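You operate a simulated robot arm through the tools that you are given. There is no shell and no other tool.

You are at the controls of a simulated robot arm. One attempt, no reset.

## Task
Fill jar No. 26 to its 100 ml line with blue water and put its lid back on.
Fine: put the jar back where it stood; close the knob. Set down upright: what you pick out.

Only the result counts: the job must be done as asked and must still hold three seconds after the hand-in. Knocking over, shifting, dropping, spilling or breaking anything else fails it. Lids that push on must go on centred and level and be pressed home; caps that screw on are set level and turned clockwise until they are tight.

## Robot
A 6-joint arm with a two-finger parallel gripper, fixed in place. Base frame: the origin is at the foot of the arm, x ahead of it, y to its left, z up; the work surface is at about z = 900. Readings come in mm, rad, newtons and seconds.
With the tool pointing down near the work surface it reaches from about 240 to 640 mm from the base axis. Its first joint turns from -1.152 to 1.152 rad. Payload 2.7 kg.
The TCP is the grasp point between the finger pads, 23 mm short of the fingertips. In the tool frame z runs along the fingers and y along their closing line. The gripper opens to 94 mm. The fingers are 38 mm wide and 10 mm thick; the gripper's body (54 by 96 mm) begins 39 mm behind the TCP.
Orientation is told as [roll, pitch, yaw] about the base's x, y, z axes, in that order, counted from this pose: with the fingers straight down and closing along the base's y, the tool's x points along the base's -x, its y along +y and its z along -z.

## Interface
- The arm moves only by the tool step_arm. Its argument "commands" is one flat list of numbers, 7 for each row, row after row: the shift along the tool's x, y, z in cm, then the turn, a rotation vector about the tool's x, y, z in rad, then the gripper command, from -1 (shut) to 1 (fully open), values between in proportion. In form: [x, y, z, wx, wy, wz, fingers, x, y, z, wx, wy, wz, fingers, ...]. A call has 1 to 20 rows; each row shifts and turns the commanded pose from where the row before left it, along the tool's axes as they then stand. Each row takes 0.2 s and may step no farther than 50 mm and 0.15 rad from the row before; otherwise, or with a gripper value out of range, the whole call is refused. Where a pose cannot be reached the arm comes as near as it can. A force on the tool above 40 N (or 10 N above the force at the start of the call, whichever is more), or a blocked arm, ends the call early, and 0.2 s more pass. Each finger travels about 45 mm/s and halts on what it meets, pressing with about 41 N; the grip force reading is that of the motor and also rises with nothing between the fingers. The clock runs only during rows and for 0.2 s after the last one: add rows that do not move to give the fingers time. The reply holds the time, the measured pose of the TCP, the force on the tool along the base axes, the opening and the grip force, in the units named above and with some noise, with the torque about the TCP (base axes, N m) and any sound that the robot's microphone picked up.
- Cameras (640 x 400 px; columns grow to the right, rows downward): "scene" is fixed at [91.6, -444.6, 1409.3]; the picture's right is [0.62, -0.79, 0.00], its down [-0.41, -0.32, -0.85] and it looks along [0.67, 0.53, -0.52] (base axes); focal length 264 px, centre (320, 200). "wrist" rides on the gripper at [86, 16, -75] in the tool frame; the picture's right is [-0.18, 0.98, 0.00], its down [-0.58, -0.11, -0.81] and it looks along [-0.79, -0.15, 0.59] (tool axes); focal length 243 px, centre (320, 200). There is no depth. A picture from a camera that has moved, and an enlarged one, comes with that camera's place and axes in the base frame and with its lens.
- snapshot(camera): a new picture of that camera. No time passes.
- close_up(camera, box): a new picture of the part [left, top, right, bottom] of that camera's present view, enlarged. No time passes.
- close_job(): hands the job in; it is judged then, once.

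Nothing tells you positions but the pictures and the camera data. Unless the task says otherwise, let go and move clear before handing in.

The tools are called after ">>>" by a JSON object that holds its "name" and its "arguments". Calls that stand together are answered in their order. step_arm: Moves the arm, as the interface text tells. Its arguments: {"type":"object","properties":{"commands":{"type":"array","items":{"type":"number"}}},"required":["commands"]} The other tools are called the same way: snapshot (camera) takes a picture; close_up (camera, box) takes an enlarged picture of a part of a camera's view; close_job () hands the job in.

At the start:

```text
time_s: 0.0
position: [356.6, -27.1, 1280.3]
orientation: [0.0, -0.001, -0.001]
contact_force: [0.5, -0.1, 0.0]
wrist_torque: [-0.01, -0.02, 0.0]
gripper_width: 94.1
grasp_force: 0.0
```

scene: 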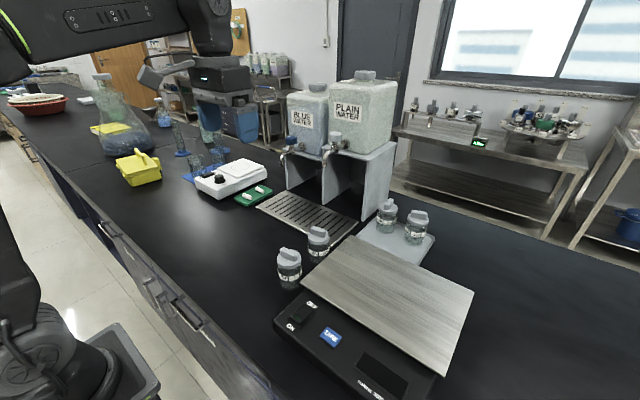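
wrist: 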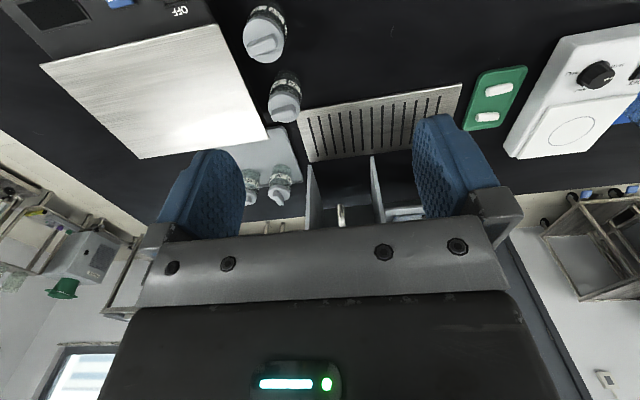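

I see two water tanks (blue, plain) on a stand with a drip grate, a scale and four jars, two on the bench and two on a tray. I'll take close-ups to find No. 26 and the knob.

>>> {"name": "close_up", "arguments": {"camera": "scene", "box": [260, 180, 460, 305]}}

>>> {"name": "close_up", "arguments": {"camera": "scene", "box": [250, 65, 410, 245]}}

>>> {"name": "close_up", "arguments": {"camera": "wrist", "box": [210, 0, 480, 240]}}

>>> {"name": "close_up", "arguments": {"camera": "scene", "box": [270, 230, 340, 295]}}

>>> {"name": "close_up", "arguments": {"camera": "scene", "box": [365, 190, 440, 250]}}

```text
3.20 times, centred on (360, 242) of scene
camera zoom: at [91.6, -444.6, 1409.3], right [0.62, -0.79, 0.0], down [-0.41, -0.32, -0.85], along [0.67, 0.53, -0.52], focal length 844 px, centre (192, 64)
```

zoom: 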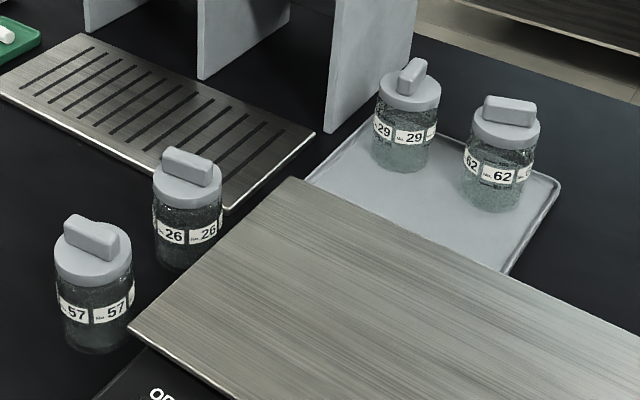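

```text
2.22 times, centred on (330, 155) of scene
camera zoom: at [91.6, -444.6, 1409.3], right [0.62, -0.79, 0.0], down [-0.41, -0.32, -0.85], along [0.67, 0.53, -0.52], focal length 586 px, centre (298, 300)
```

zoom: 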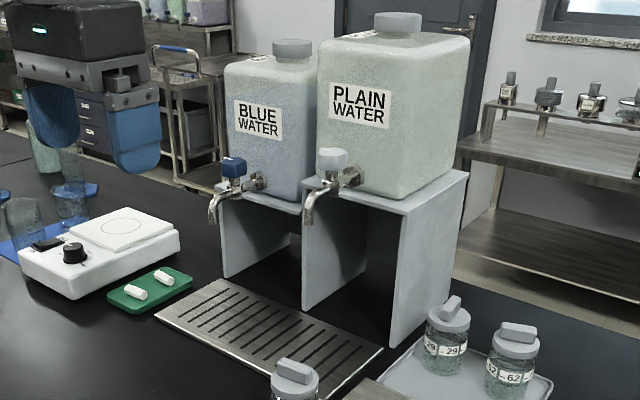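

```text
1.67 times, centred on (345, 120) of wrist
camera zoom: at [270.7, -12.0, 1352.9], right [0.18, 0.98, 0.0], down [0.58, -0.11, 0.81], along [0.79, -0.15, -0.59], focal length 404 px, centre (278, 333)
```

zoom: 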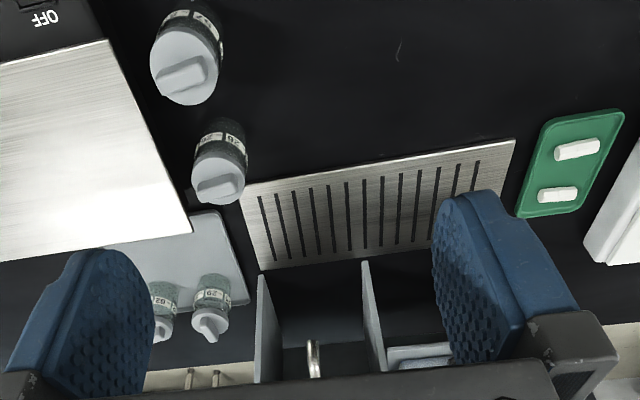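

```text
6.15 times, centred on (305, 262) of scene
camera zoom: at [91.6, -444.6, 1409.3], right [0.62, -0.79, 0.0], down [-0.41, -0.32, -0.85], along [0.67, 0.53, -0.52], focal length 1624 px, centre (412, -185)
```

zoom: 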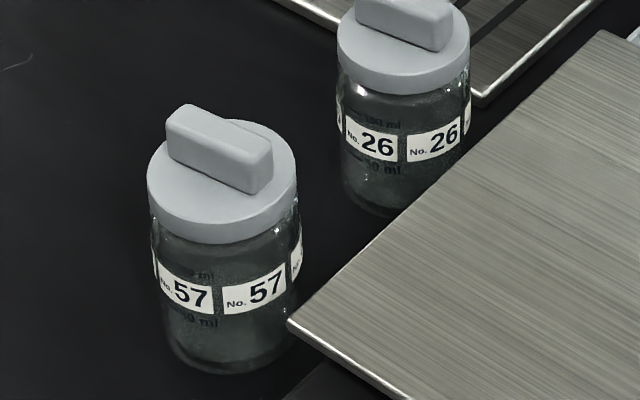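

```text
6.67 times, centred on (402, 220) of scene
camera zoom: at [91.6, -444.6, 1409.3], right [0.62, -0.79, 0.0], down [-0.41, -0.32, -0.85], along [0.67, 0.53, -0.52], focal length 1759 px, centre (-230, 67)
```

zoom: 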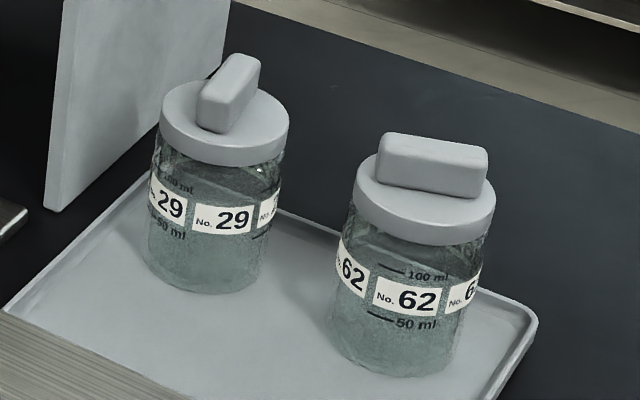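

Jar No. 26 stands on the bench at about (497, -115), with No. 57 between it and the arm, about 108 mm nearer. The blue tap is on the left tank, near y≈130. I'll move the wrist camera to see the tap better.

>>> {"name": "step_arm", "arguments": {"commands": [-1, 3.5, -1.5, 0, 0, 0, 1, -1, 3.5, -1.5, 0, 0, 0, 1, -1, 3.5, -1.5, 0, 0, 0, 1, -1, 3.5, -1.5, 0, 0, 0, 1, 0, 0, 0, 0, 0, 0, 1]}}

>>> {"name": "snapshot", "arguments": {"camera": "wrist"}}

>>> {"name": "close_up", "arguments": {"camera": "scene", "box": [275, 120, 355, 170]}}

>>> {"name": "close_up", "arguments": {"camera": "scene", "box": [300, 220, 340, 265]}}

```text
time_s: 1.2
position: [393.9, 112.7, 1334.5]
orientation: [0.0, -0.004, 0.0]
contact_force: [-0.1, 0.9, 0.1]
wrist_torque: [0.0, 0.0, 0.0]
gripper_width: 94.3
grasp_force: 0.1
out of reach, approached as far as the arm can: row 4
```

```text
taken
camera wrist: at [306.8, 128.1, 1407.8], right [0.18, 0.98, 0.0], down [0.58, -0.11, 0.81], along [0.79, -0.15, -0.59], focal length 243 px, centre (320, 200)
```

wrist: 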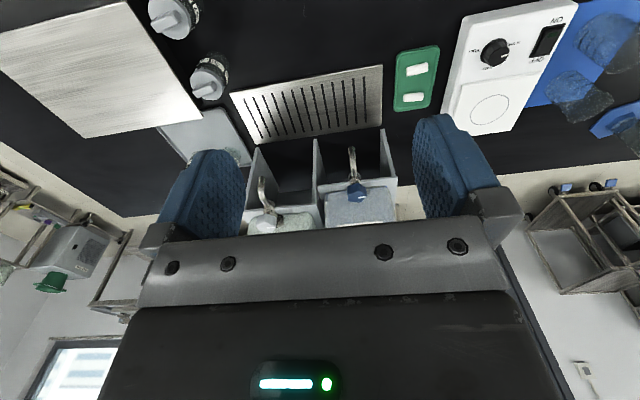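

```text
8.00 times, centred on (315, 145) of scene
camera zoom: at [91.6, -444.6, 1409.3], right [0.62, -0.79, 0.0], down [-0.41, -0.32, -0.85], along [0.67, 0.53, -0.52], focal length 2111 px, centre (360, 640)
```

zoom: 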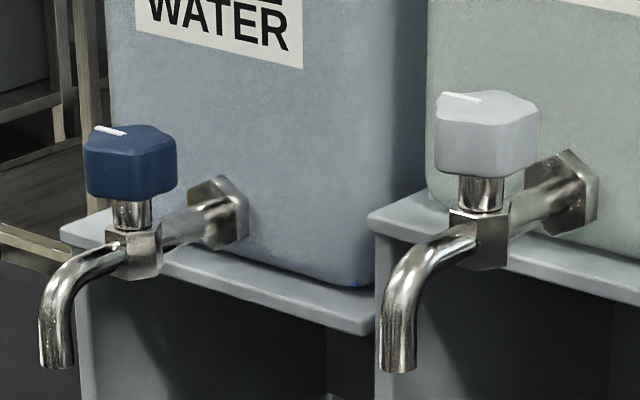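

```text
8.89 times, centred on (320, 242) of scene
camera zoom: at [91.6, -444.6, 1409.3], right [0.62, -0.79, 0.0], down [-0.41, -0.32, -0.85], along [0.67, 0.53, -0.52], focal length 2346 px, centre (320, -178)
```

zoom: 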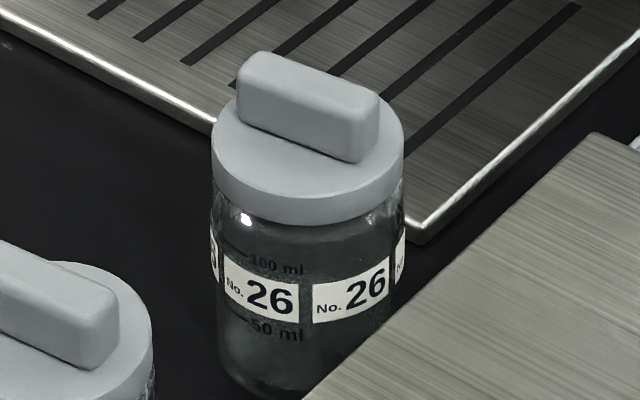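

The blue tap has a dark blue knob on a vertical stem with a white pointer. I'll zoom in with the wrist camera.

>>> {"name": "close_up", "arguments": {"camera": "wrist", "box": [300, 130, 410, 235]}}

>>> {"name": "close_up", "arguments": {"camera": "wrist", "box": [140, 0, 260, 110]}}

>>> {"name": "close_up", "arguments": {"camera": "wrist", "box": [220, 50, 450, 200]}}

```text
3.81 times, centred on (355, 182) of wrist
camera zoom: at [306.8, 128.1, 1407.8], right [0.18, 0.98, 0.0], down [0.58, -0.11, 0.81], along [0.79, -0.15, -0.59], focal length 924 px, centre (187, 267)
```

zoom: 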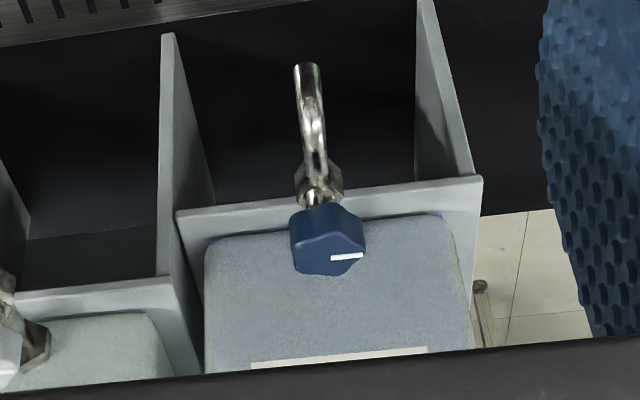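

```text
3.64 times, centred on (200, 55) of wrist
camera zoom: at [306.8, 128.1, 1407.8], right [0.18, 0.98, 0.0], down [0.58, -0.11, 0.81], along [0.79, -0.15, -0.59], focal length 882 px, centre (756, 727)
```

zoom: 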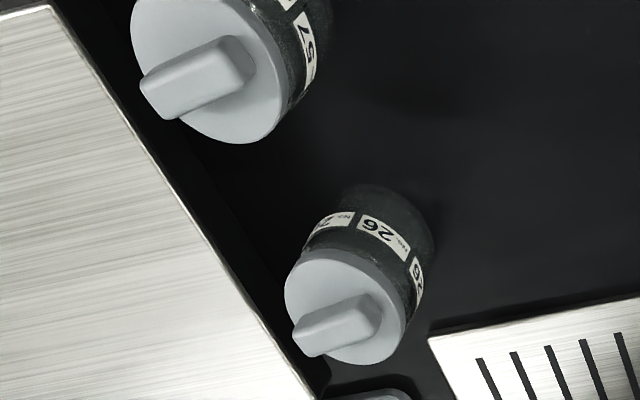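

```text
2.67 times, centred on (335, 125) of wrist
camera zoom: at [306.8, 128.1, 1407.8], right [0.18, 0.98, 0.0], down [0.58, -0.11, 0.81], along [0.79, -0.15, -0.59], focal length 647 px, centre (280, 400)
```

zoom: 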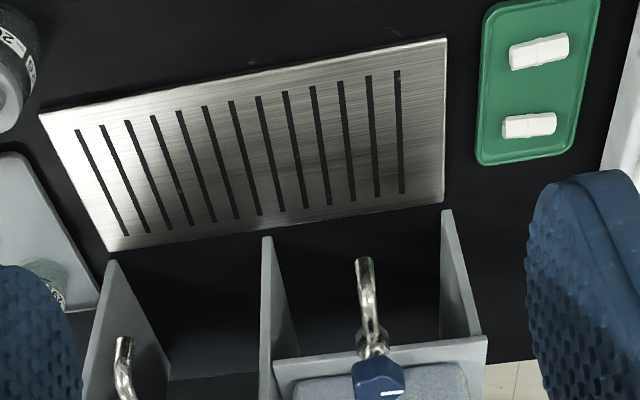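

Triangulated positions so far:
- Jar 26: about (499, -117), lid top z≈981.
- Blue spout tip: about (620, 128, 1067).
- Knob: about (675, 131, 1130).

Next I'll move above jar 26 for a closer look at the lid.

>>> {"name": "step_arm", "arguments": {"commands": [-1.31, -2.875, 3.0, 0, 0, 0, 0.5, -1.31, -2.875, 3.0, 0, 0, 0, 0.5, -1.31, -2.875, 3.0, 0, 0, 0, 0.5, -1.31, -2.875, 3.0, 0, 0, 0, 0.5, -1.31, -2.875, 3.0, 0, 0, 0, 0.5, -1.31, -2.875, 3.0, 0, 0, 0, 0.5, -1.31, -2.875, 3.0, 0, 0, 0, 0.5, -1.31, -2.875, 3.0, 0, 0, 0, 0.5, 0, 0, 0, 0, 0, 0, 0.5]}}

>>> {"name": "snapshot", "arguments": {"camera": "wrist"}}

>>> {"name": "close_up", "arguments": {"camera": "scene", "box": [270, 160, 370, 260]}}

```text
time_s: 3.2
position: [499.5, -118.3, 1097.1]
orientation: [0.001, -0.001, 0.002]
contact_force: [-0.2, -0.1, 0.3]
wrist_torque: [-0.01, 0.0, 0.0]
gripper_width: 70.6
grasp_force: 0.1
```

```text
taken
camera wrist: at [413.0, -104.2, 1170.3], right [0.18, 0.98, 0.0], down [0.58, -0.11, 0.81], along [0.79, -0.15, -0.59], focal length 243 px, centre (320, 200)
```

wrist: 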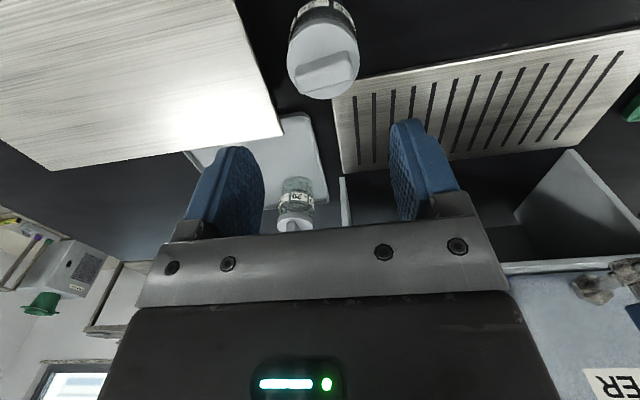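

```text
4.00 times, centred on (320, 210) of scene
camera zoom: at [91.6, -444.6, 1409.3], right [0.62, -0.79, 0.0], down [-0.41, -0.32, -0.85], along [0.67, 0.53, -0.52], focal length 1056 px, centre (320, 160)
```

zoom: 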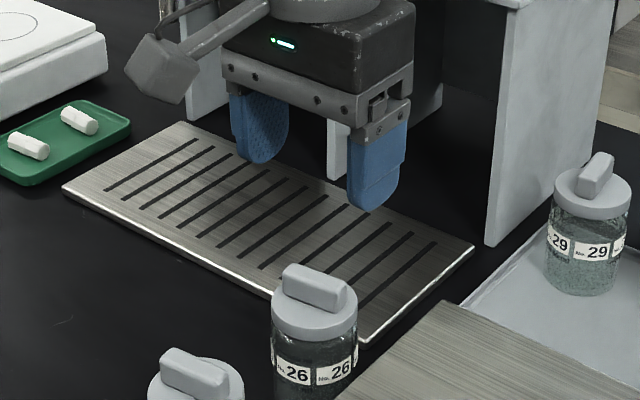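

The gripper hangs above jar 26 and the lid shows clearly in the wrist view. I'll zoom in on it.

>>> {"name": "close_up", "arguments": {"camera": "wrist", "box": [270, 0, 380, 110]}}

>>> {"name": "close_up", "arguments": {"camera": "scene", "box": [280, 215, 360, 275]}}

```text
3.64 times, centred on (325, 55) of wrist
camera zoom: at [413.0, -104.2, 1170.3], right [0.18, 0.98, 0.0], down [0.58, -0.11, 0.81], along [0.79, -0.15, -0.59], focal length 882 px, centre (302, 727)
```

zoom: 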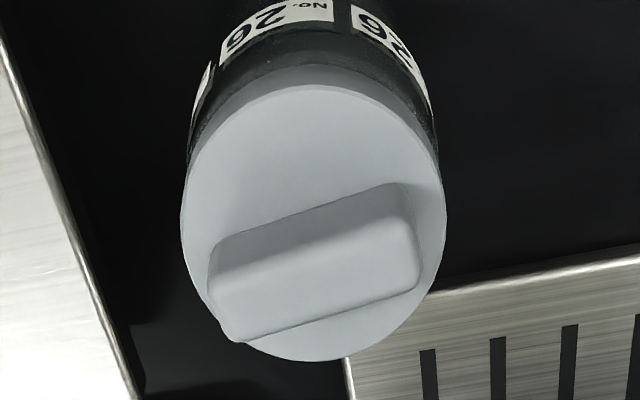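

```text
6.67 times, centred on (320, 245) of scene
camera zoom: at [91.6, -444.6, 1409.3], right [0.62, -0.79, 0.0], down [-0.41, -0.32, -0.85], along [0.67, 0.53, -0.52], focal length 1759 px, centre (320, -100)
```

zoom: 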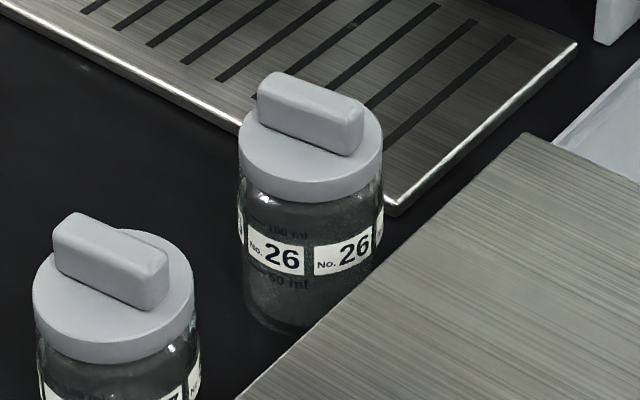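

The lid top is confirmed at about (498, -117, 981), diameter ~54 mm, with the bar handle nearly along y. I'll descend around the rim, grip it gently and test with a small lift.

>>> {"name": "step_arm", "arguments": {"commands": [0.15, 0.1, 3.7, 0, 0, 0, 0.4, 0, 0, 3.7, 0, 0, 0, 0.4, 0, 0, 2.5, 0, 0, 0, 0.4, 0, 0, 1.3, 0, 0, 0, 0.4, 0, 0, 0, 0, 0, 0, 0.4]}}

>>> {"name": "close_up", "arguments": {"camera": "wrist", "box": [160, 0, 480, 240]}}

>>> {"name": "close_up", "arguments": {"camera": "scene", "box": [270, 190, 370, 270]}}

```text
time_s: 4.4
position: [499.7, -117.5, 984.2]
orientation: [-0.001, -0.002, 0.001]
contact_force: [0.1, -0.4, 0.3]
wrist_torque: [-0.01, -0.01, -0.01]
gripper_width: 65.7
grasp_force: 0.1
```

```text
1.67 times, centred on (320, 120) of wrist
camera zoom: at [412.3, -103.0, 1056.3], right [0.18, 0.98, 0.0], down [0.58, -0.11, 0.81], along [0.79, -0.15, -0.59], focal length 404 px, centre (320, 333)
```

zoom: 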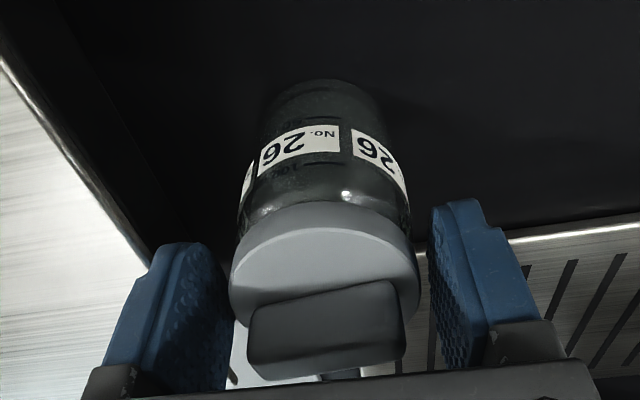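

```text
5.00 times, centred on (320, 230) of scene
camera zoom: at [91.6, -444.6, 1409.3], right [0.62, -0.79, 0.0], down [-0.41, -0.32, -0.85], along [0.67, 0.53, -0.52], focal length 1319 px, centre (320, 50)
```

zoom: 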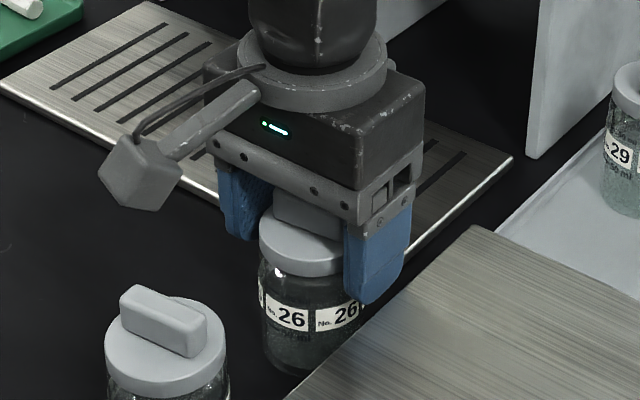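

The fingers straddle the rim and are roughly centred. I'll close on the rim.

>>> {"name": "step_arm", "arguments": {"commands": [0, 0, 0, 0, 0, 0, 0.2, 0, 0, 0, 0, 0, 0, -0.2, 0, 0, 0, 0, 0, 0, -1, 0, 0, 0, 0, 0, 0, -1]}}

>>> {"name": "close_up", "arguments": {"camera": "wrist", "box": [160, 0, 480, 240]}}

```text
time_s: 5.4
position: [497.6, -119.2, 983.0]
orientation: [0.0, -0.001, 0.001]
contact_force: [-0.1, 0.5, 0.2]
wrist_torque: [0.02, -0.03, 0.01]
gripper_width: 54.7
grasp_force: 41.3
heard: snap
```

```text
1.67 times, centred on (320, 120) of wrist
camera zoom: at [412.3, -103.0, 1056.7], right [0.18, 0.98, 0.0], down [0.58, -0.11, 0.81], along [0.79, -0.15, -0.59], focal length 404 px, centre (320, 333)
```

zoom: 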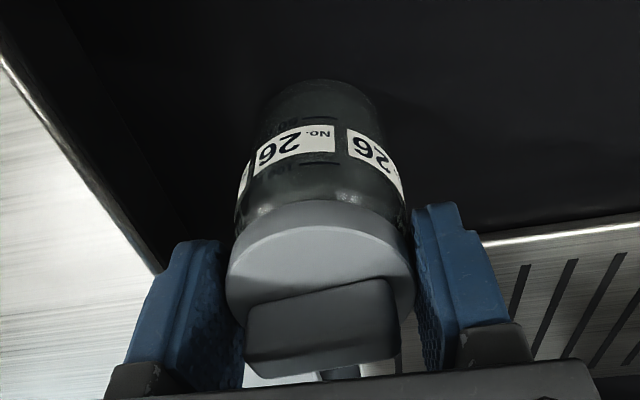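

The gripper closed at 54.7 mm and the microphone heard a snap. I'll lift a few millimetres slowly and check whether the lid or the whole jar comes up.

>>> {"name": "step_arm", "arguments": {"commands": [0, 0, -0.2, 0, 0, 0, -1, 0, 0, -0.2, 0, 0, 0, -1, 0, 0, -0.3, 0, 0, 0, -1]}}

>>> {"name": "close_up", "arguments": {"camera": "wrist", "box": [160, 0, 480, 240]}}

>>> {"name": "close_up", "arguments": {"camera": "scene", "box": [290, 220, 350, 270]}}

```text
time_s: 6.2
position: [499.4, -115.8, 989.7]
orientation: [0.002, -0.003, 0.001]
contact_force: [0.0, -1.0, -0.6]
wrist_torque: [0.01, -0.01, -0.03]
gripper_width: 54.7
grasp_force: 41.4
```

```text
1.67 times, centred on (320, 120) of wrist
camera zoom: at [411.7, -102.1, 1063.3], right [0.18, 0.98, 0.0], down [0.58, -0.11, 0.81], along [0.79, -0.15, -0.59], focal length 404 px, centre (320, 333)
```

zoom: 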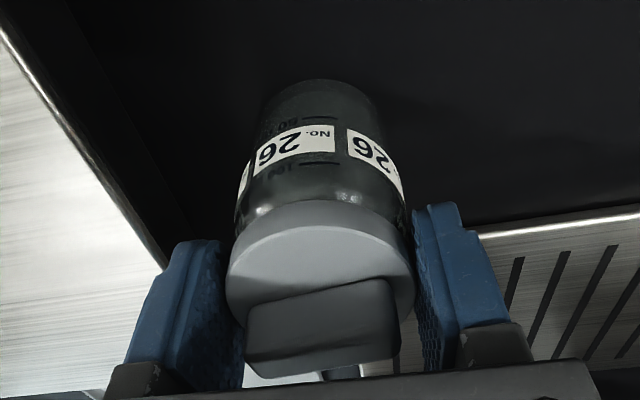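

```text
8.00 times, centred on (320, 245) of scene
camera zoom: at [91.6, -444.6, 1409.3], right [0.62, -0.79, 0.0], down [-0.41, -0.32, -0.85], along [0.67, 0.53, -0.52], focal length 2111 px, centre (320, -160)
```

zoom: 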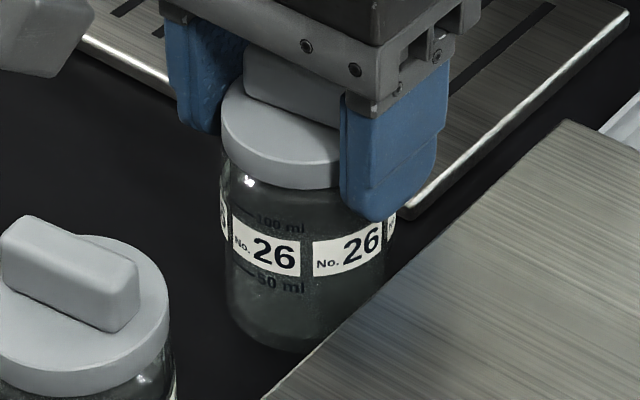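

The whole jar rose with the lid still attached, so it's either screwed on or tight. I'll set it back down exactly, press lightly and try a counter-clockwise turn.

>>> {"name": "step_arm", "arguments": {"commands": [0, 0, 0.3, 0, 0, 0, -1, 0, 0, 0.3, 0, 0, 0, -1, 0, 0, 0.1, 0, 0, 0, -1, 0, 0, 0.1, 0, 0, 0, -1]}}

```text
time_s: 7.2
position: [497.3, -117.0, 983.2]
orientation: [-0.002, -0.003, 0.002]
contact_force: [-8.0, 2.2, 20.5]
wrist_torque: [0.14, 0.6, -0.07]
gripper_width: 55.0
grasp_force: 41.1
```

The jar is pressed on the bench with about 20 N. Now a counter-clockwise twist.

>>> {"name": "step_arm", "arguments": {"commands": [0, 0, 0, 0, 0, -0.12, -1, 0, 0, 0, 0, 0, -0.12, -1]}}

>>> {"name": "close_up", "arguments": {"camera": "wrist", "box": [160, 0, 480, 240]}}

>>> {"name": "close_up", "arguments": {"camera": "scene", "box": [290, 220, 350, 270]}}

```text
time_s: 7.8
position: [500.9, -116.6, 984.5]
orientation: [-0.003, -0.006, 0.242]
contact_force: [1.9, 2.7, 25.2]
wrist_torque: [0.21, -0.03, -0.25]
gripper_width: 54.8
grasp_force: 41.3
```

```text
1.67 times, centred on (320, 120) of wrist
camera zoom: at [411.6, -123.1, 1055.7], right [-0.06, 1.0, 0.0], down [0.58, 0.03, 0.81], along [0.81, 0.04, -0.59], focal length 404 px, centre (320, 333)
```

zoom: 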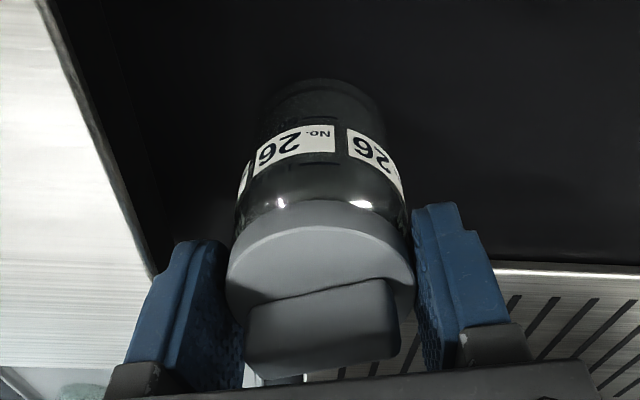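

```text
8.00 times, centred on (320, 245) of scene
camera zoom: at [91.2, -444.5, 1409.3], right [0.62, -0.79, 0.0], down [-0.41, -0.32, -0.85], along [0.67, 0.53, -0.52], focal length 2111 px, centre (320, -160)
```

zoom: 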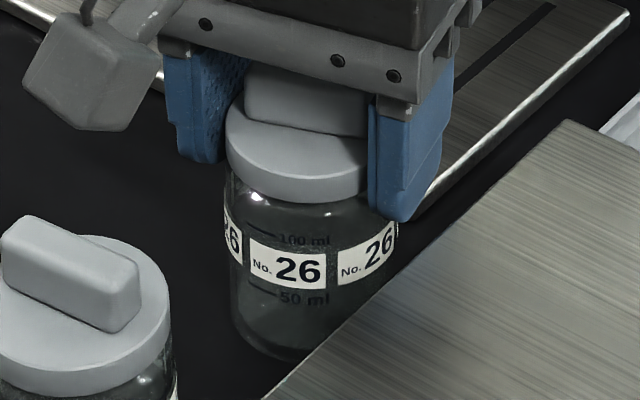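

The jar turned together with the lid, so nothing came loose. I may have pinched the jar shoulder as well as the lid. I'll turn it back, let go, rise and look around it before gripping only the bar handle.

>>> {"name": "step_arm", "arguments": {"commands": [0, 0, -0.15, 0, 0, 0, -1, 0, 0, 0, 0, 0, 0.12, -1, 0, 0, 0, 0, 0, 0.12, -1, 0, 0, 0, 0, 0, 0, -1]}}

>>> {"name": "close_up", "arguments": {"camera": "scene", "box": [290, 220, 350, 270]}}

```text
time_s: 8.8
position: [499.3, -117.3, 983.9]
orientation: [-0.001, -0.004, 0.001]
contact_force: [2.1, 3.8, 20.2]
wrist_torque: [0.21, -0.3, 0.03]
gripper_width: 55.1
grasp_force: 40.7
```

```text
8.00 times, centred on (320, 245) of scene
camera zoom: at [91.3, -444.5, 1409.3], right [0.62, -0.79, 0.0], down [-0.41, -0.32, -0.85], along [0.67, 0.53, -0.52], focal length 2111 px, centre (320, -160)
```

zoom: 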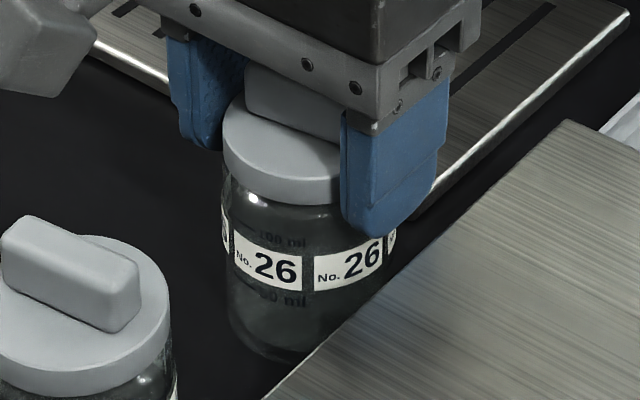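

The jar is turned back to its original heading. I'll ease the pressing force before letting go.

>>> {"name": "step_arm", "arguments": {"commands": [0, 0, -0.1, 0, 0, 0, -1]}}

```text
time_s: 9.2
position: [500.0, -117.4, 982.4]
orientation: [-0.002, 0.001, 0.0]
contact_force: [3.8, 1.7, 10.4]
wrist_torque: [0.07, -0.54, 0.07]
gripper_width: 54.7
grasp_force: 41.1
```

>>> {"name": "step_arm", "arguments": {"commands": [0, 0, -0.08, 0, 0, 0, -1]}}

```text
time_s: 9.6
position: [498.3, -116.7, 983.4]
orientation: [0.001, 0.006, 0.0]
contact_force: [1.2, -1.0, 2.2]
wrist_torque: [-0.07, -0.17, -0.06]
gripper_width: 55.0
grasp_force: 40.9
```

Nearly unloaded. I'll release, rise, and rotate the gripper so it closes across the bar handle.

>>> {"name": "step_arm", "arguments": {"commands": [0, 0, 0, 0, 0, 0, 0.1, 0, 0, 0, 0, 0, 0, 0.4, 0, 0, 0, 0, 0, 0, 0.4, 0, 0, -3, 0, 0, 0, 0.4, 0, 0, -3, 0, 0, 0, 0.4, 0, 0, 0, 0, 0, 0.145, 0.2, 0, 0, 0, 0, 0, 0.145, 0.2, 0, 0, 0, 0, 0, 0.145, 0, 0, 0, 0, 0, 0, 0.145, 0, 0, 0, 0, 0, 0, 0.145, 0, 0, 0, 0, 0, 0, 0.145, 0, 0, 0, 0, 0, 0, 0.145, 0, 0, 0, 0, 0, 0, 0.145, 0, 0, 0, 0, 0, 0, 0.145, 0, 0, 0, 0, 0, 0, 0.145, 0, 0, 0, 0, 0, 0, 0, 0]}}

>>> {"name": "snapshot", "arguments": {"camera": "wrist"}}

>>> {"name": "close_up", "arguments": {"camera": "scene", "box": [280, 190, 380, 270]}}

```text
time_s: 13.0
position: [498.9, -116.3, 1045.1]
orientation: [0.001, 0.001, -1.452]
contact_force: [0.7, -0.1, 0.5]
wrist_torque: [0.0, -0.01, -0.02]
gripper_width: 46.9
grasp_force: 0.1
heard: snap
```

```text
taken
camera wrist: at [504.6, -30.2, 1118.2], right [1.0, -0.07, 0.0], down [-0.04, -0.59, 0.81], along [-0.05, -0.8, -0.59], focal length 243 px, centre (320, 200)
```

wrist: 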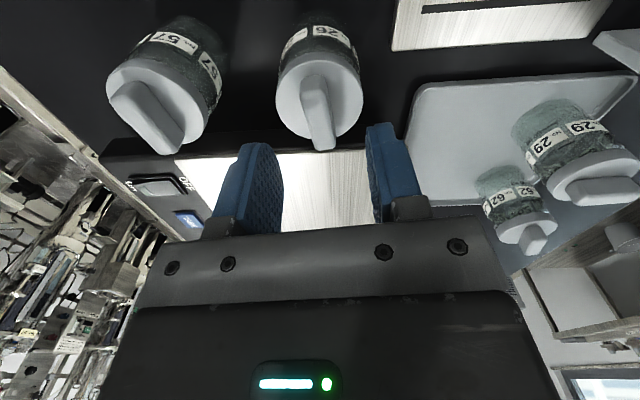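

```text
5.00 times, centred on (330, 230) of scene
camera zoom: at [91.6, -444.6, 1409.3], right [0.62, -0.79, 0.0], down [-0.41, -0.32, -0.85], along [0.67, 0.53, -0.52], focal length 1319 px, centre (270, 50)
```

zoom: 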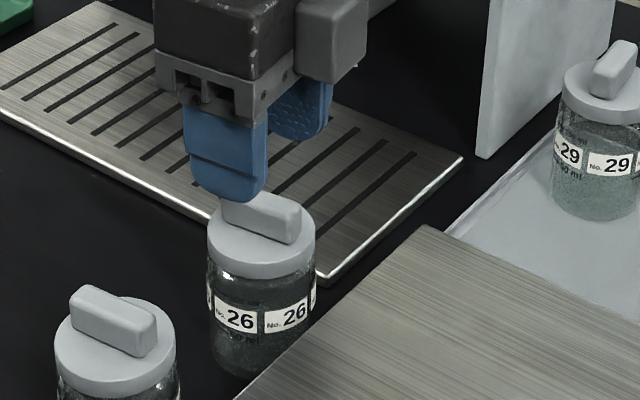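

The gripper now straddles the bar direction. I'll zoom in to check alignment over the handle.

>>> {"name": "close_up", "arguments": {"camera": "wrist", "box": [240, 0, 400, 160]}}

>>> {"name": "close_up", "arguments": {"camera": "scene", "box": [290, 215, 355, 270]}}

```text
2.50 times, centred on (320, 80) of wrist
camera zoom: at [504.6, -30.2, 1118.2], right [1.0, -0.07, 0.0], down [-0.04, -0.59, 0.81], along [-0.05, -0.8, -0.59], focal length 606 px, centre (320, 500)
```

zoom: 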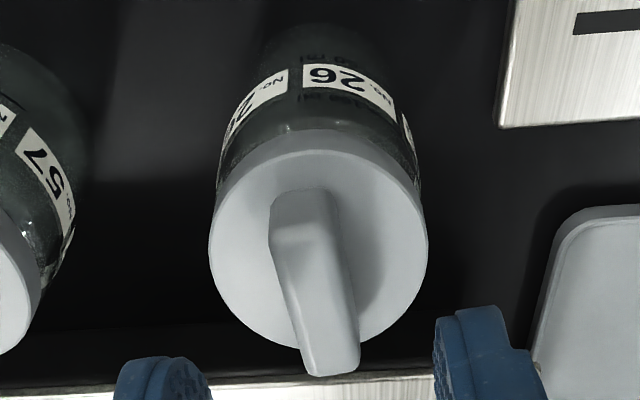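

```text
7.27 times, centred on (322, 242) of scene
camera zoom: at [91.6, -444.6, 1409.3], right [0.62, -0.79, 0.0], down [-0.41, -0.32, -0.85], along [0.67, 0.53, -0.52], focal length 1919 px, centre (302, -109)
```

zoom: 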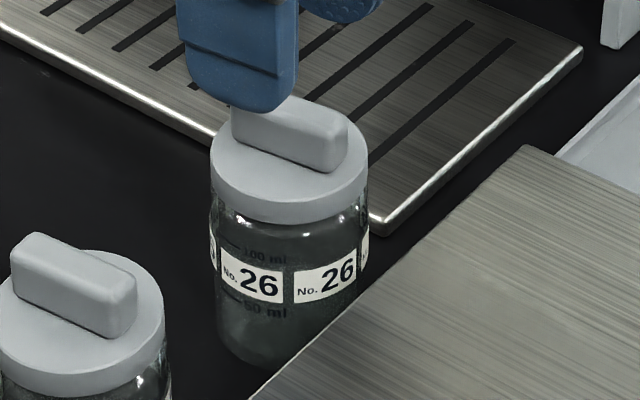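

The bar is aligned within about 1°. I'll descend so the fingertips end just above the disc, then close on the bar.

>>> {"name": "step_arm", "arguments": {"commands": [0.13, 0, 2.0, 0, 0, 0, 0, 0, 0, 1.6, 0, 0, 0, 0, 0, 0, 0.2, 0, 0, 0, 0, 0, 0, 0, 0, 0, 0, 0]}}

>>> {"name": "close_up", "arguments": {"camera": "wrist", "box": [200, 0, 440, 240]}}

>>> {"name": "close_up", "arguments": {"camera": "scene", "box": [290, 215, 355, 270]}}

```text
time_s: 14.0
position: [500.1, -117.2, 1006.8]
orientation: [0.004, -0.001, -1.45]
contact_force: [0.7, 0.2, 0.1]
wrist_torque: [-0.01, -0.02, 0.0]
gripper_width: 46.9
grasp_force: 0.1
```

```text
1.67 times, centred on (320, 120) of wrist
camera zoom: at [504.3, -29.8, 1080.0], right [1.0, -0.06, 0.0], down [-0.04, -0.59, 0.81], along [-0.05, -0.8, -0.59], focal length 404 px, centre (320, 333)
```

zoom: 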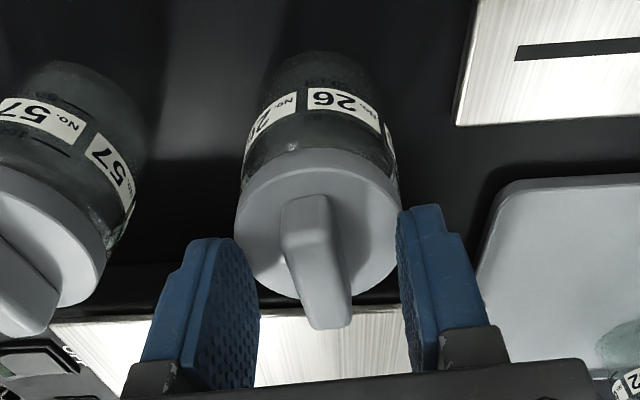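

```text
7.27 times, centred on (322, 242) of scene
camera zoom: at [91.6, -444.6, 1409.3], right [0.62, -0.79, 0.0], down [-0.41, -0.32, -0.85], along [0.67, 0.53, -0.52], focal length 1919 px, centre (302, -109)
```

zoom: 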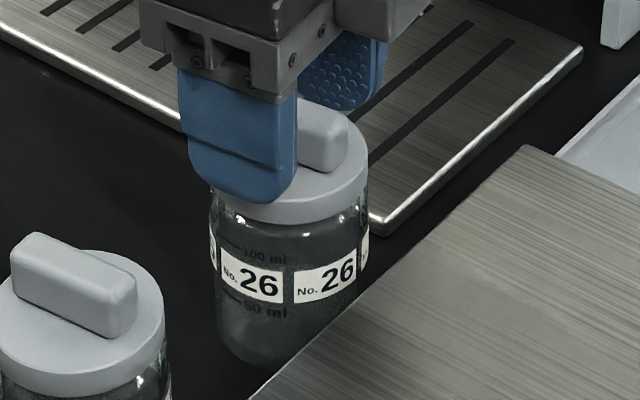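

Fingers flank the bar. Closing, then a small lift.

>>> {"name": "step_arm", "arguments": {"commands": [0, 0, 0, 0, 0, 0, -0.5, 0, 0, 0, 0, 0, 0, -1, 0, 0, 0, 0, 0, 0, -1, 0, 0, 0, 0, 0, 0, -1]}}

>>> {"name": "close_up", "arguments": {"camera": "wrist", "box": [200, 0, 440, 240]}}

```text
time_s: 15.0
position: [497.9, -117.2, 1007.5]
orientation: [0.0, 0.0, -1.45]
contact_force: [0.3, 0.3, 0.2]
wrist_torque: [0.02, 0.01, 0.02]
gripper_width: 13.0
grasp_force: 40.8
heard: snap
```

```text
1.67 times, centred on (320, 120) of wrist
camera zoom: at [504.3, -29.7, 1080.3], right [1.0, -0.06, 0.0], down [-0.04, -0.59, 0.81], along [-0.05, -0.8, -0.59], focal length 404 px, centre (320, 333)
```

zoom: 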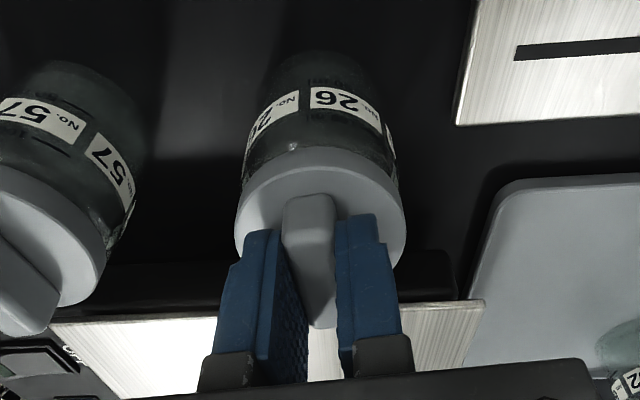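

The bar is gripped (13 mm thick), and the "snap" seems to be just the fingers making contact. Lifting slowly.

>>> {"name": "step_arm", "arguments": {"commands": [0, 0, -0.1, 0, 0, 0, -1, 0, 0, -0.2, 0, 0, 0, -1, 0, 0, -0.3, 0, 0, 0, -1, 0, 0, -0.3, 0, 0, 0, -1]}}

>>> {"name": "close_up", "arguments": {"camera": "wrist", "box": [200, 0, 440, 240]}}

>>> {"name": "close_up", "arguments": {"camera": "scene", "box": [290, 215, 355, 270]}}

```text
time_s: 16.0
position: [498.8, -115.9, 1016.5]
orientation: [0.002, 0.0, -1.451]
contact_force: [0.7, -0.8, -0.9]
wrist_torque: [-0.02, 0.0, 0.01]
gripper_width: 13.1
grasp_force: 41.0
```

```text
1.67 times, centred on (320, 120) of wrist
camera zoom: at [504.1, -29.6, 1089.3], right [1.0, -0.06, 0.0], down [-0.04, -0.59, 0.81], along [-0.05, -0.8, -0.59], focal length 404 px, centre (320, 333)
```

zoom: 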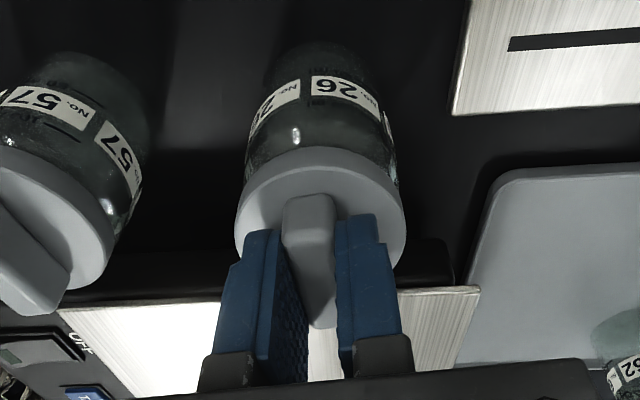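

```text
7.27 times, centred on (322, 242) of scene
camera zoom: at [91.6, -444.6, 1409.3], right [0.62, -0.79, 0.0], down [-0.41, -0.32, -0.85], along [0.67, 0.53, -0.52], focal length 1919 px, centre (302, -109)
```

zoom: 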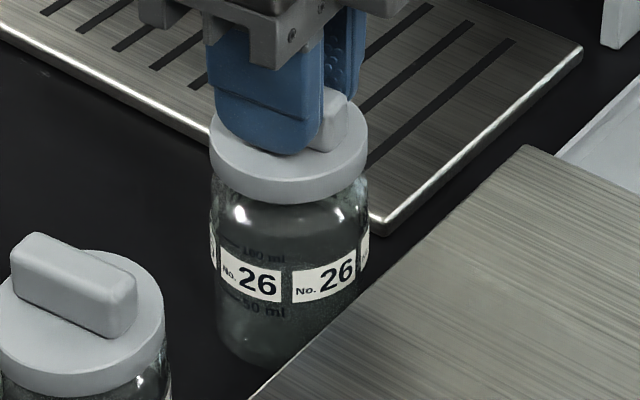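

The label stayed where it was while the lid rose, so the lid is coming off. It's a push-on or loose lid. I'll lift it clear.

>>> {"name": "step_arm", "arguments": {"commands": [0, 0, -0.5, 0, 0, 0, -1, 0, 0, -1, 0, 0, 0, -1, 0, 0, -2, 0, 0, 0, -1, 0, 0, -2, 0, 0, 0, -1]}}

>>> {"name": "close_up", "arguments": {"camera": "wrist", "box": [200, 0, 440, 240]}}

>>> {"name": "close_up", "arguments": {"camera": "scene", "box": [280, 195, 360, 270]}}

```text
time_s: 17.0
position: [498.4, -115.5, 1071.7]
orientation: [0.002, -0.002, -1.451]
contact_force: [0.0, 0.6, -0.5]
wrist_torque: [0.0, 0.02, -0.03]
gripper_width: 13.3
grasp_force: 40.9
```

```text
1.67 times, centred on (320, 120) of wrist
camera zoom: at [503.7, -29.1, 1144.0], right [1.0, -0.06, 0.0], down [-0.04, -0.59, 0.81], along [-0.05, -0.8, -0.59], focal length 404 px, centre (320, 333)
```

zoom: 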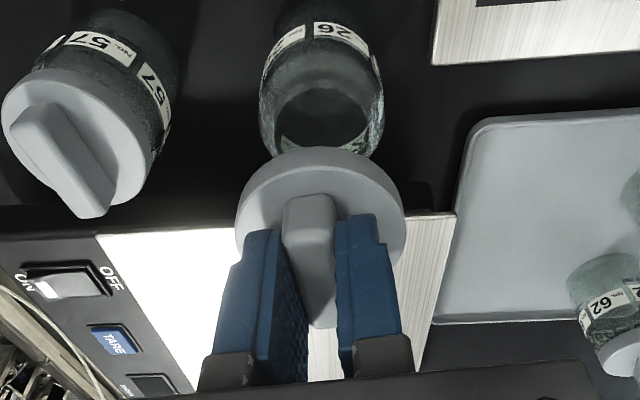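

```text
5.33 times, centred on (320, 232) of scene
camera zoom: at [91.6, -444.6, 1409.3], right [0.62, -0.79, 0.0], down [-0.41, -0.32, -0.85], along [0.67, 0.53, -0.52], focal length 1407 px, centre (320, 27)
```

zoom: 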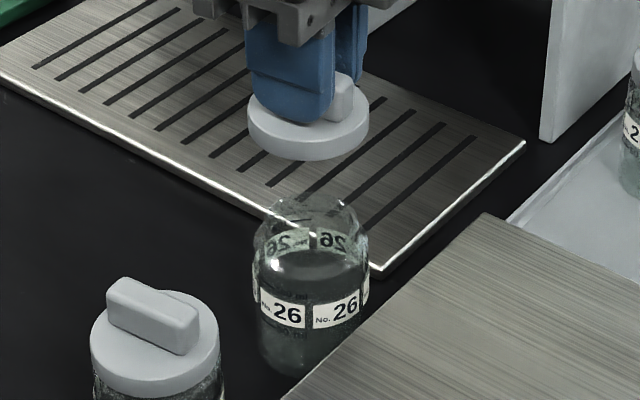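

The lid is off. I'll look inside the jar: there seems to be something dark in it.

>>> {"name": "close_up", "arguments": {"camera": "scene", "box": [300, 225, 340, 267]}}

>>> {"name": "close_up", "arguments": {"camera": "wrist", "box": [290, 0, 370, 60]}}

```text
9.52 times, centred on (320, 246) of scene
camera zoom: at [91.6, -444.6, 1409.3], right [0.62, -0.79, 0.0], down [-0.41, -0.32, -0.85], along [0.67, 0.53, -0.52], focal length 2513 px, centre (320, -238)
```

zoom: 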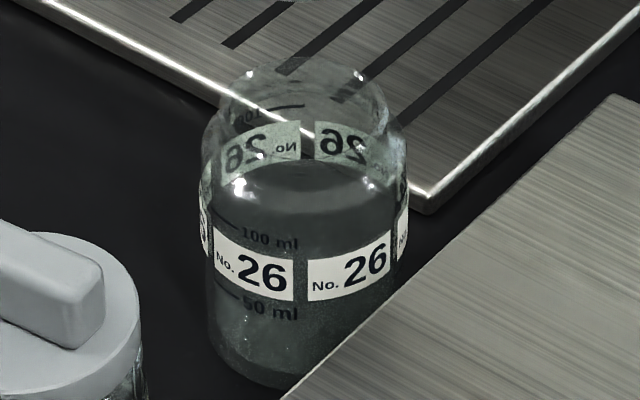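

```text
6.67 times, centred on (330, 30) of wrist
camera zoom: at [503.7, -29.1, 1144.0], right [1.0, -0.06, 0.0], down [-0.04, -0.59, 0.81], along [-0.05, -0.8, -0.59], focal length 1618 px, centre (253, 1333)
```

zoom: 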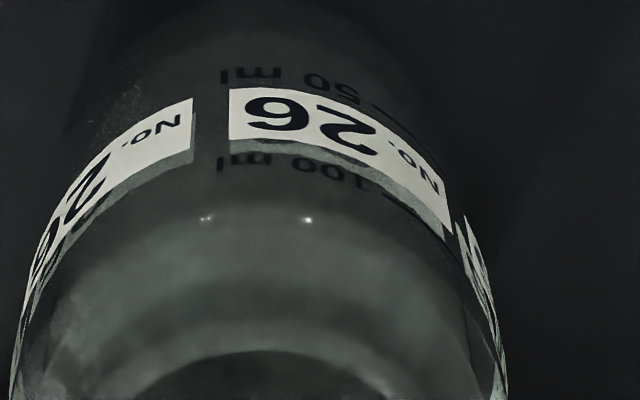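

The jar looks empty inside. I'll set the lid upright on the free bench at around (390, 0).

>>> {"name": "step_arm", "arguments": {"commands": [3.19, -2.34, 0, 0, 0, 0, -1, 3.19, -2.34, 2.3, 0, 0, 0, -1, 3.19, -2.34, 2.3, 0, 0, 0, -1, 3.19, -2.34, 2.3, 0, 0, 0, -1, 0, 0, 3, 0, 0, 0, -1, 0, 0, 2, 0, 0, 0, -1, 0, 0, 0, 0, 0, 0, -1]}}

>>> {"name": "snapshot", "arguments": {"camera": "scene"}}

```text
time_s: 18.6
position: [390.0, -0.3, 951.3]
orientation: [0.003, 0.001, -1.45]
contact_force: [1.1, -0.2, -0.9]
wrist_torque: [-0.02, -0.01, -0.02]
gripper_width: 13.3
grasp_force: 41.5
```

```text
taken
```

scene: 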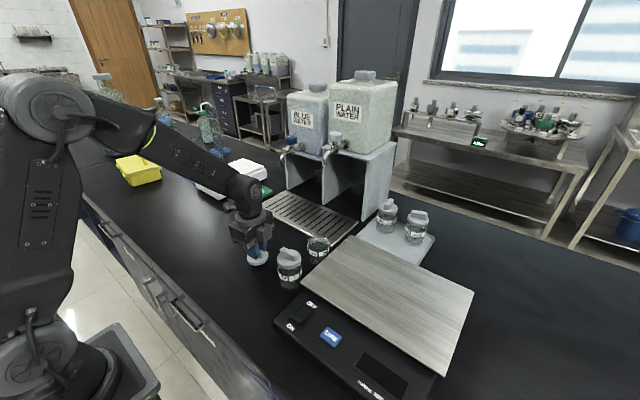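

The lid is just above the bench. Lowering in small steps to contact.

>>> {"name": "step_arm", "arguments": {"commands": [0, 0, 0.3, 0, 0, 0, -1, 0, 0, 0.2, 0, 0, 0, -1, 0, 0, 0, 0, 0, 0, -1]}}

>>> {"name": "close_up", "arguments": {"camera": "scene", "box": [210, 200, 310, 280]}}

```text
time_s: 19.4
position: [389.8, -0.8, 945.6]
orientation: [0.002, 0.0, -1.451]
contact_force: [0.3, 0.7, 0.3]
wrist_torque: [0.01, 0.0, 0.0]
gripper_width: 13.4
grasp_force: 41.0
```

```text
5.00 times, centred on (260, 240) of scene
camera zoom: at [91.6, -444.6, 1409.3], right [0.62, -0.79, 0.0], down [-0.41, -0.32, -0.85], along [0.67, 0.53, -0.52], focal length 1319 px, centre (620, 0)
```

zoom: 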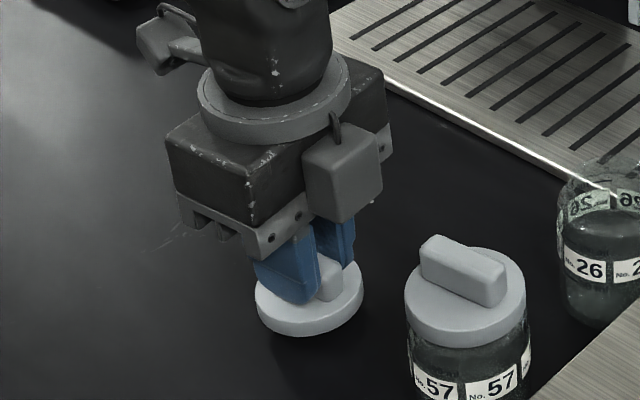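

>>> {"name": "step_arm", "arguments": {"commands": [0, 0, 0.1, 0, 0, 0, -1, 0, 0, 0.1, 0, 0, 0, -1]}}

```text
time_s: 20.0
position: [390.7, -0.5, 943.8]
orientation: [0.0, 0.0, -1.449]
contact_force: [0.1, -0.2, -0.5]
wrist_torque: [0.01, 0.0, 0.01]
gripper_width: 13.1
grasp_force: 40.6
```

>>> {"name": "step_arm", "arguments": {"commands": [0, 0, 0.1, 0, 0, 0, -1, 0, 0, 0.1, 0, 0, 0, -1, 0, 0, 0.1, 0, 0, 0, -1]}}

```text
time_s: 20.8
position: [389.8, -0.3, 940.5]
orientation: [0.003, 0.001, -1.45]
contact_force: [1.0, 0.5, -0.1]
wrist_torque: [-0.02, -0.01, 0.0]
gripper_width: 13.2
grasp_force: 40.1
```

>>> {"name": "step_arm", "arguments": {"commands": [0, 0, 0.1, 0, 0, 0, -1, 0, 0, 0.1, 0, 0, 0, -1, 0, 0, 0, 0, 0, 0, -1]}}

>>> {"name": "close_up", "arguments": {"camera": "scene", "box": [240, 240, 280, 275]}}

```text
time_s: 21.6
position: [389.3, -1.4, 940.3]
orientation: [0.003, 0.0, -1.451]
contact_force: [0.1, -0.9, 0.1]
wrist_torque: [-0.01, 0.03, 0.02]
gripper_width: 13.1
grasp_force: 41.0
```

```text
11.43 times, centred on (260, 258) of scene
camera zoom: at [91.6, -444.6, 1409.3], right [0.62, -0.79, 0.0], down [-0.41, -0.32, -0.85], along [0.67, 0.53, -0.52], focal length 3016 px, centre (1006, -457)
```

zoom: 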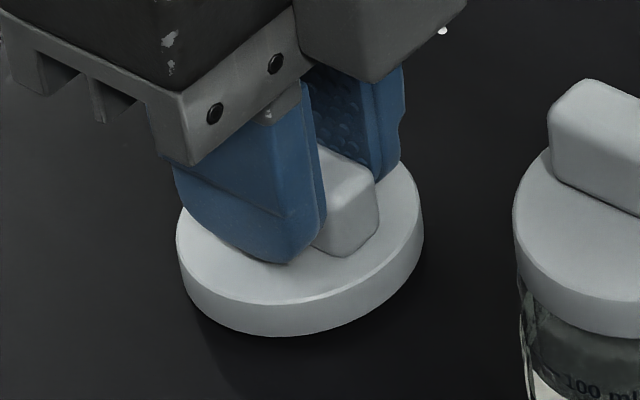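

Still no contact, so the lid disc is thinner than I thought. I'll continue lowering.

>>> {"name": "step_arm", "arguments": {"commands": [0, 0, 0.1, 0, 0, 0, -1, 0, 0, 0.1, 0, 0, 0, -1]}}

```text
time_s: 22.2
position: [390.7, -0.3, 936.9]
orientation: [0.002, 0.0, -1.452]
contact_force: [-0.4, -0.5, -0.4]
wrist_torque: [-0.02, -0.01, 0.03]
gripper_width: 13.2
grasp_force: 41.3
```

>>> {"name": "step_arm", "arguments": {"commands": [0, 0, 0.1, 0, 0, 0, -1, 0, 0, 0.1, 0, 0, 0, -1]}}

```text
time_s: 22.8
position: [390.7, -0.8, 936.8]
orientation: [0.002, 0.0, -1.451]
contact_force: [-0.9, -0.3, 6.8]
wrist_torque: [0.09, 0.11, 0.0]
gripper_width: 13.0
grasp_force: 41.5
```

The lid is on the bench. I'll ease off, open, and rise straight up.

>>> {"name": "step_arm", "arguments": {"commands": [0, 0, -0.06, 0, 0, 0, -1, 0, 0, 0, 0, 0, 0, -0.6, 0, 0, 0, 0, 0, 0, -0.2, 0, 0, 0, 0, 0, 0, 0, 0, 0, -1, 0, 0, 0, 0, 0, 0, -3, 0, 0, 0, 0, 0, 0, -4, 0, 0, 0, 0, 0, 0, -4, 0, 0, 0, 0]}}

>>> {"name": "snapshot", "arguments": {"camera": "wrist"}}

>>> {"name": "close_up", "arguments": {"camera": "scene", "box": [230, 210, 340, 280]}}

```text
time_s: 24.6
position: [392.1, 1.9, 1058.9]
orientation: [-0.001, 0.0, -1.451]
contact_force: [0.2, -0.2, -0.7]
wrist_torque: [0.0, 0.02, -0.03]
gripper_width: 47.1
grasp_force: 0.1
```

```text
taken
camera wrist: at [396.6, 88.1, 1131.4], right [1.0, -0.06, 0.0], down [-0.04, -0.59, 0.81], along [-0.05, -0.8, -0.59], focal length 243 px, centre (320, 200)
```

wrist: 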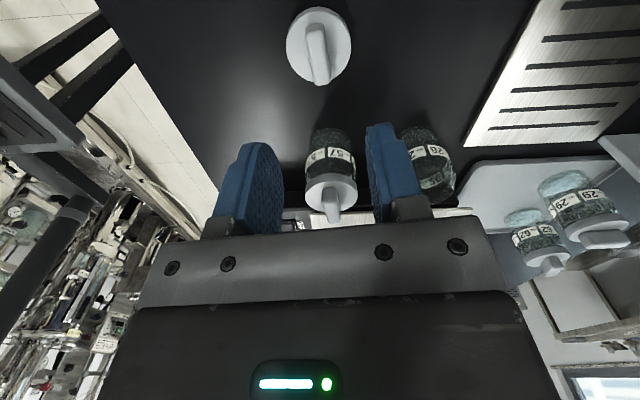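

```text
5.71 times, centred on (285, 245) of scene
camera zoom: at [91.6, -444.6, 1409.3], right [0.62, -0.79, 0.0], down [-0.41, -0.32, -0.85], along [0.67, 0.53, -0.52], focal length 1508 px, centre (520, -57)
```

zoom: 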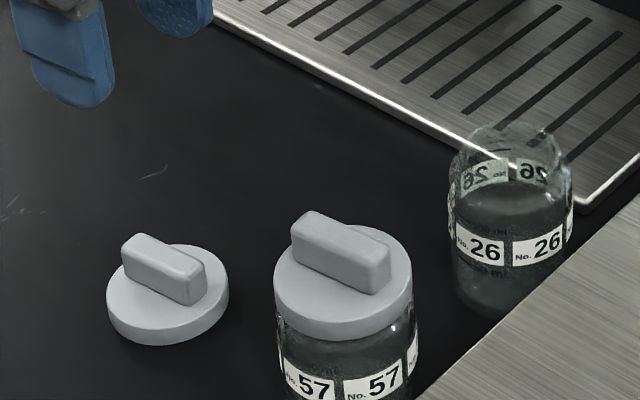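

The lid stands upright at (390, 0). Next I'll yaw and tilt the gripper about 37° so it comes at jar 26 from the +y side. This tilted hold will later clear the spout.

>>> {"name": "step_arm", "arguments": {"commands": [0, 0, -1.5, 0, 0, 0.12, 0.4, 0, 0, 0, 0, -0.13, 0, 0.4, 0, 0, 0, 0, -0.13, 0, 0.4, 0, 0, 0, 0, -0.13, 0, 0.4, 0, 0, 0, 0, -0.13, 0, 0.4, 0, 0, 0, 0, -0.13, 0, 0.4, 0, 0, 0, 0, 0, 0, 0.4]}}

>>> {"name": "snapshot", "arguments": {"camera": "scene"}}

```text
time_s: 26.2
position: [390.2, 1.6, 1072.9]
orientation: [0.003, -0.652, -1.571]
contact_force: [-0.1, 0.2, 1.0]
wrist_torque: [0.04, 0.02, -0.01]
gripper_width: 65.6
grasp_force: 0.1
```

```text
taken
```

scene: 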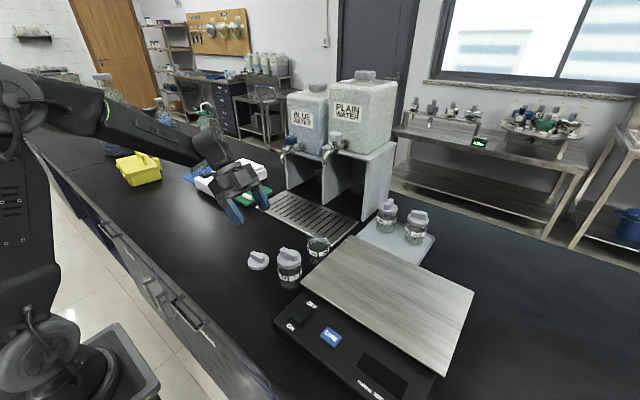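

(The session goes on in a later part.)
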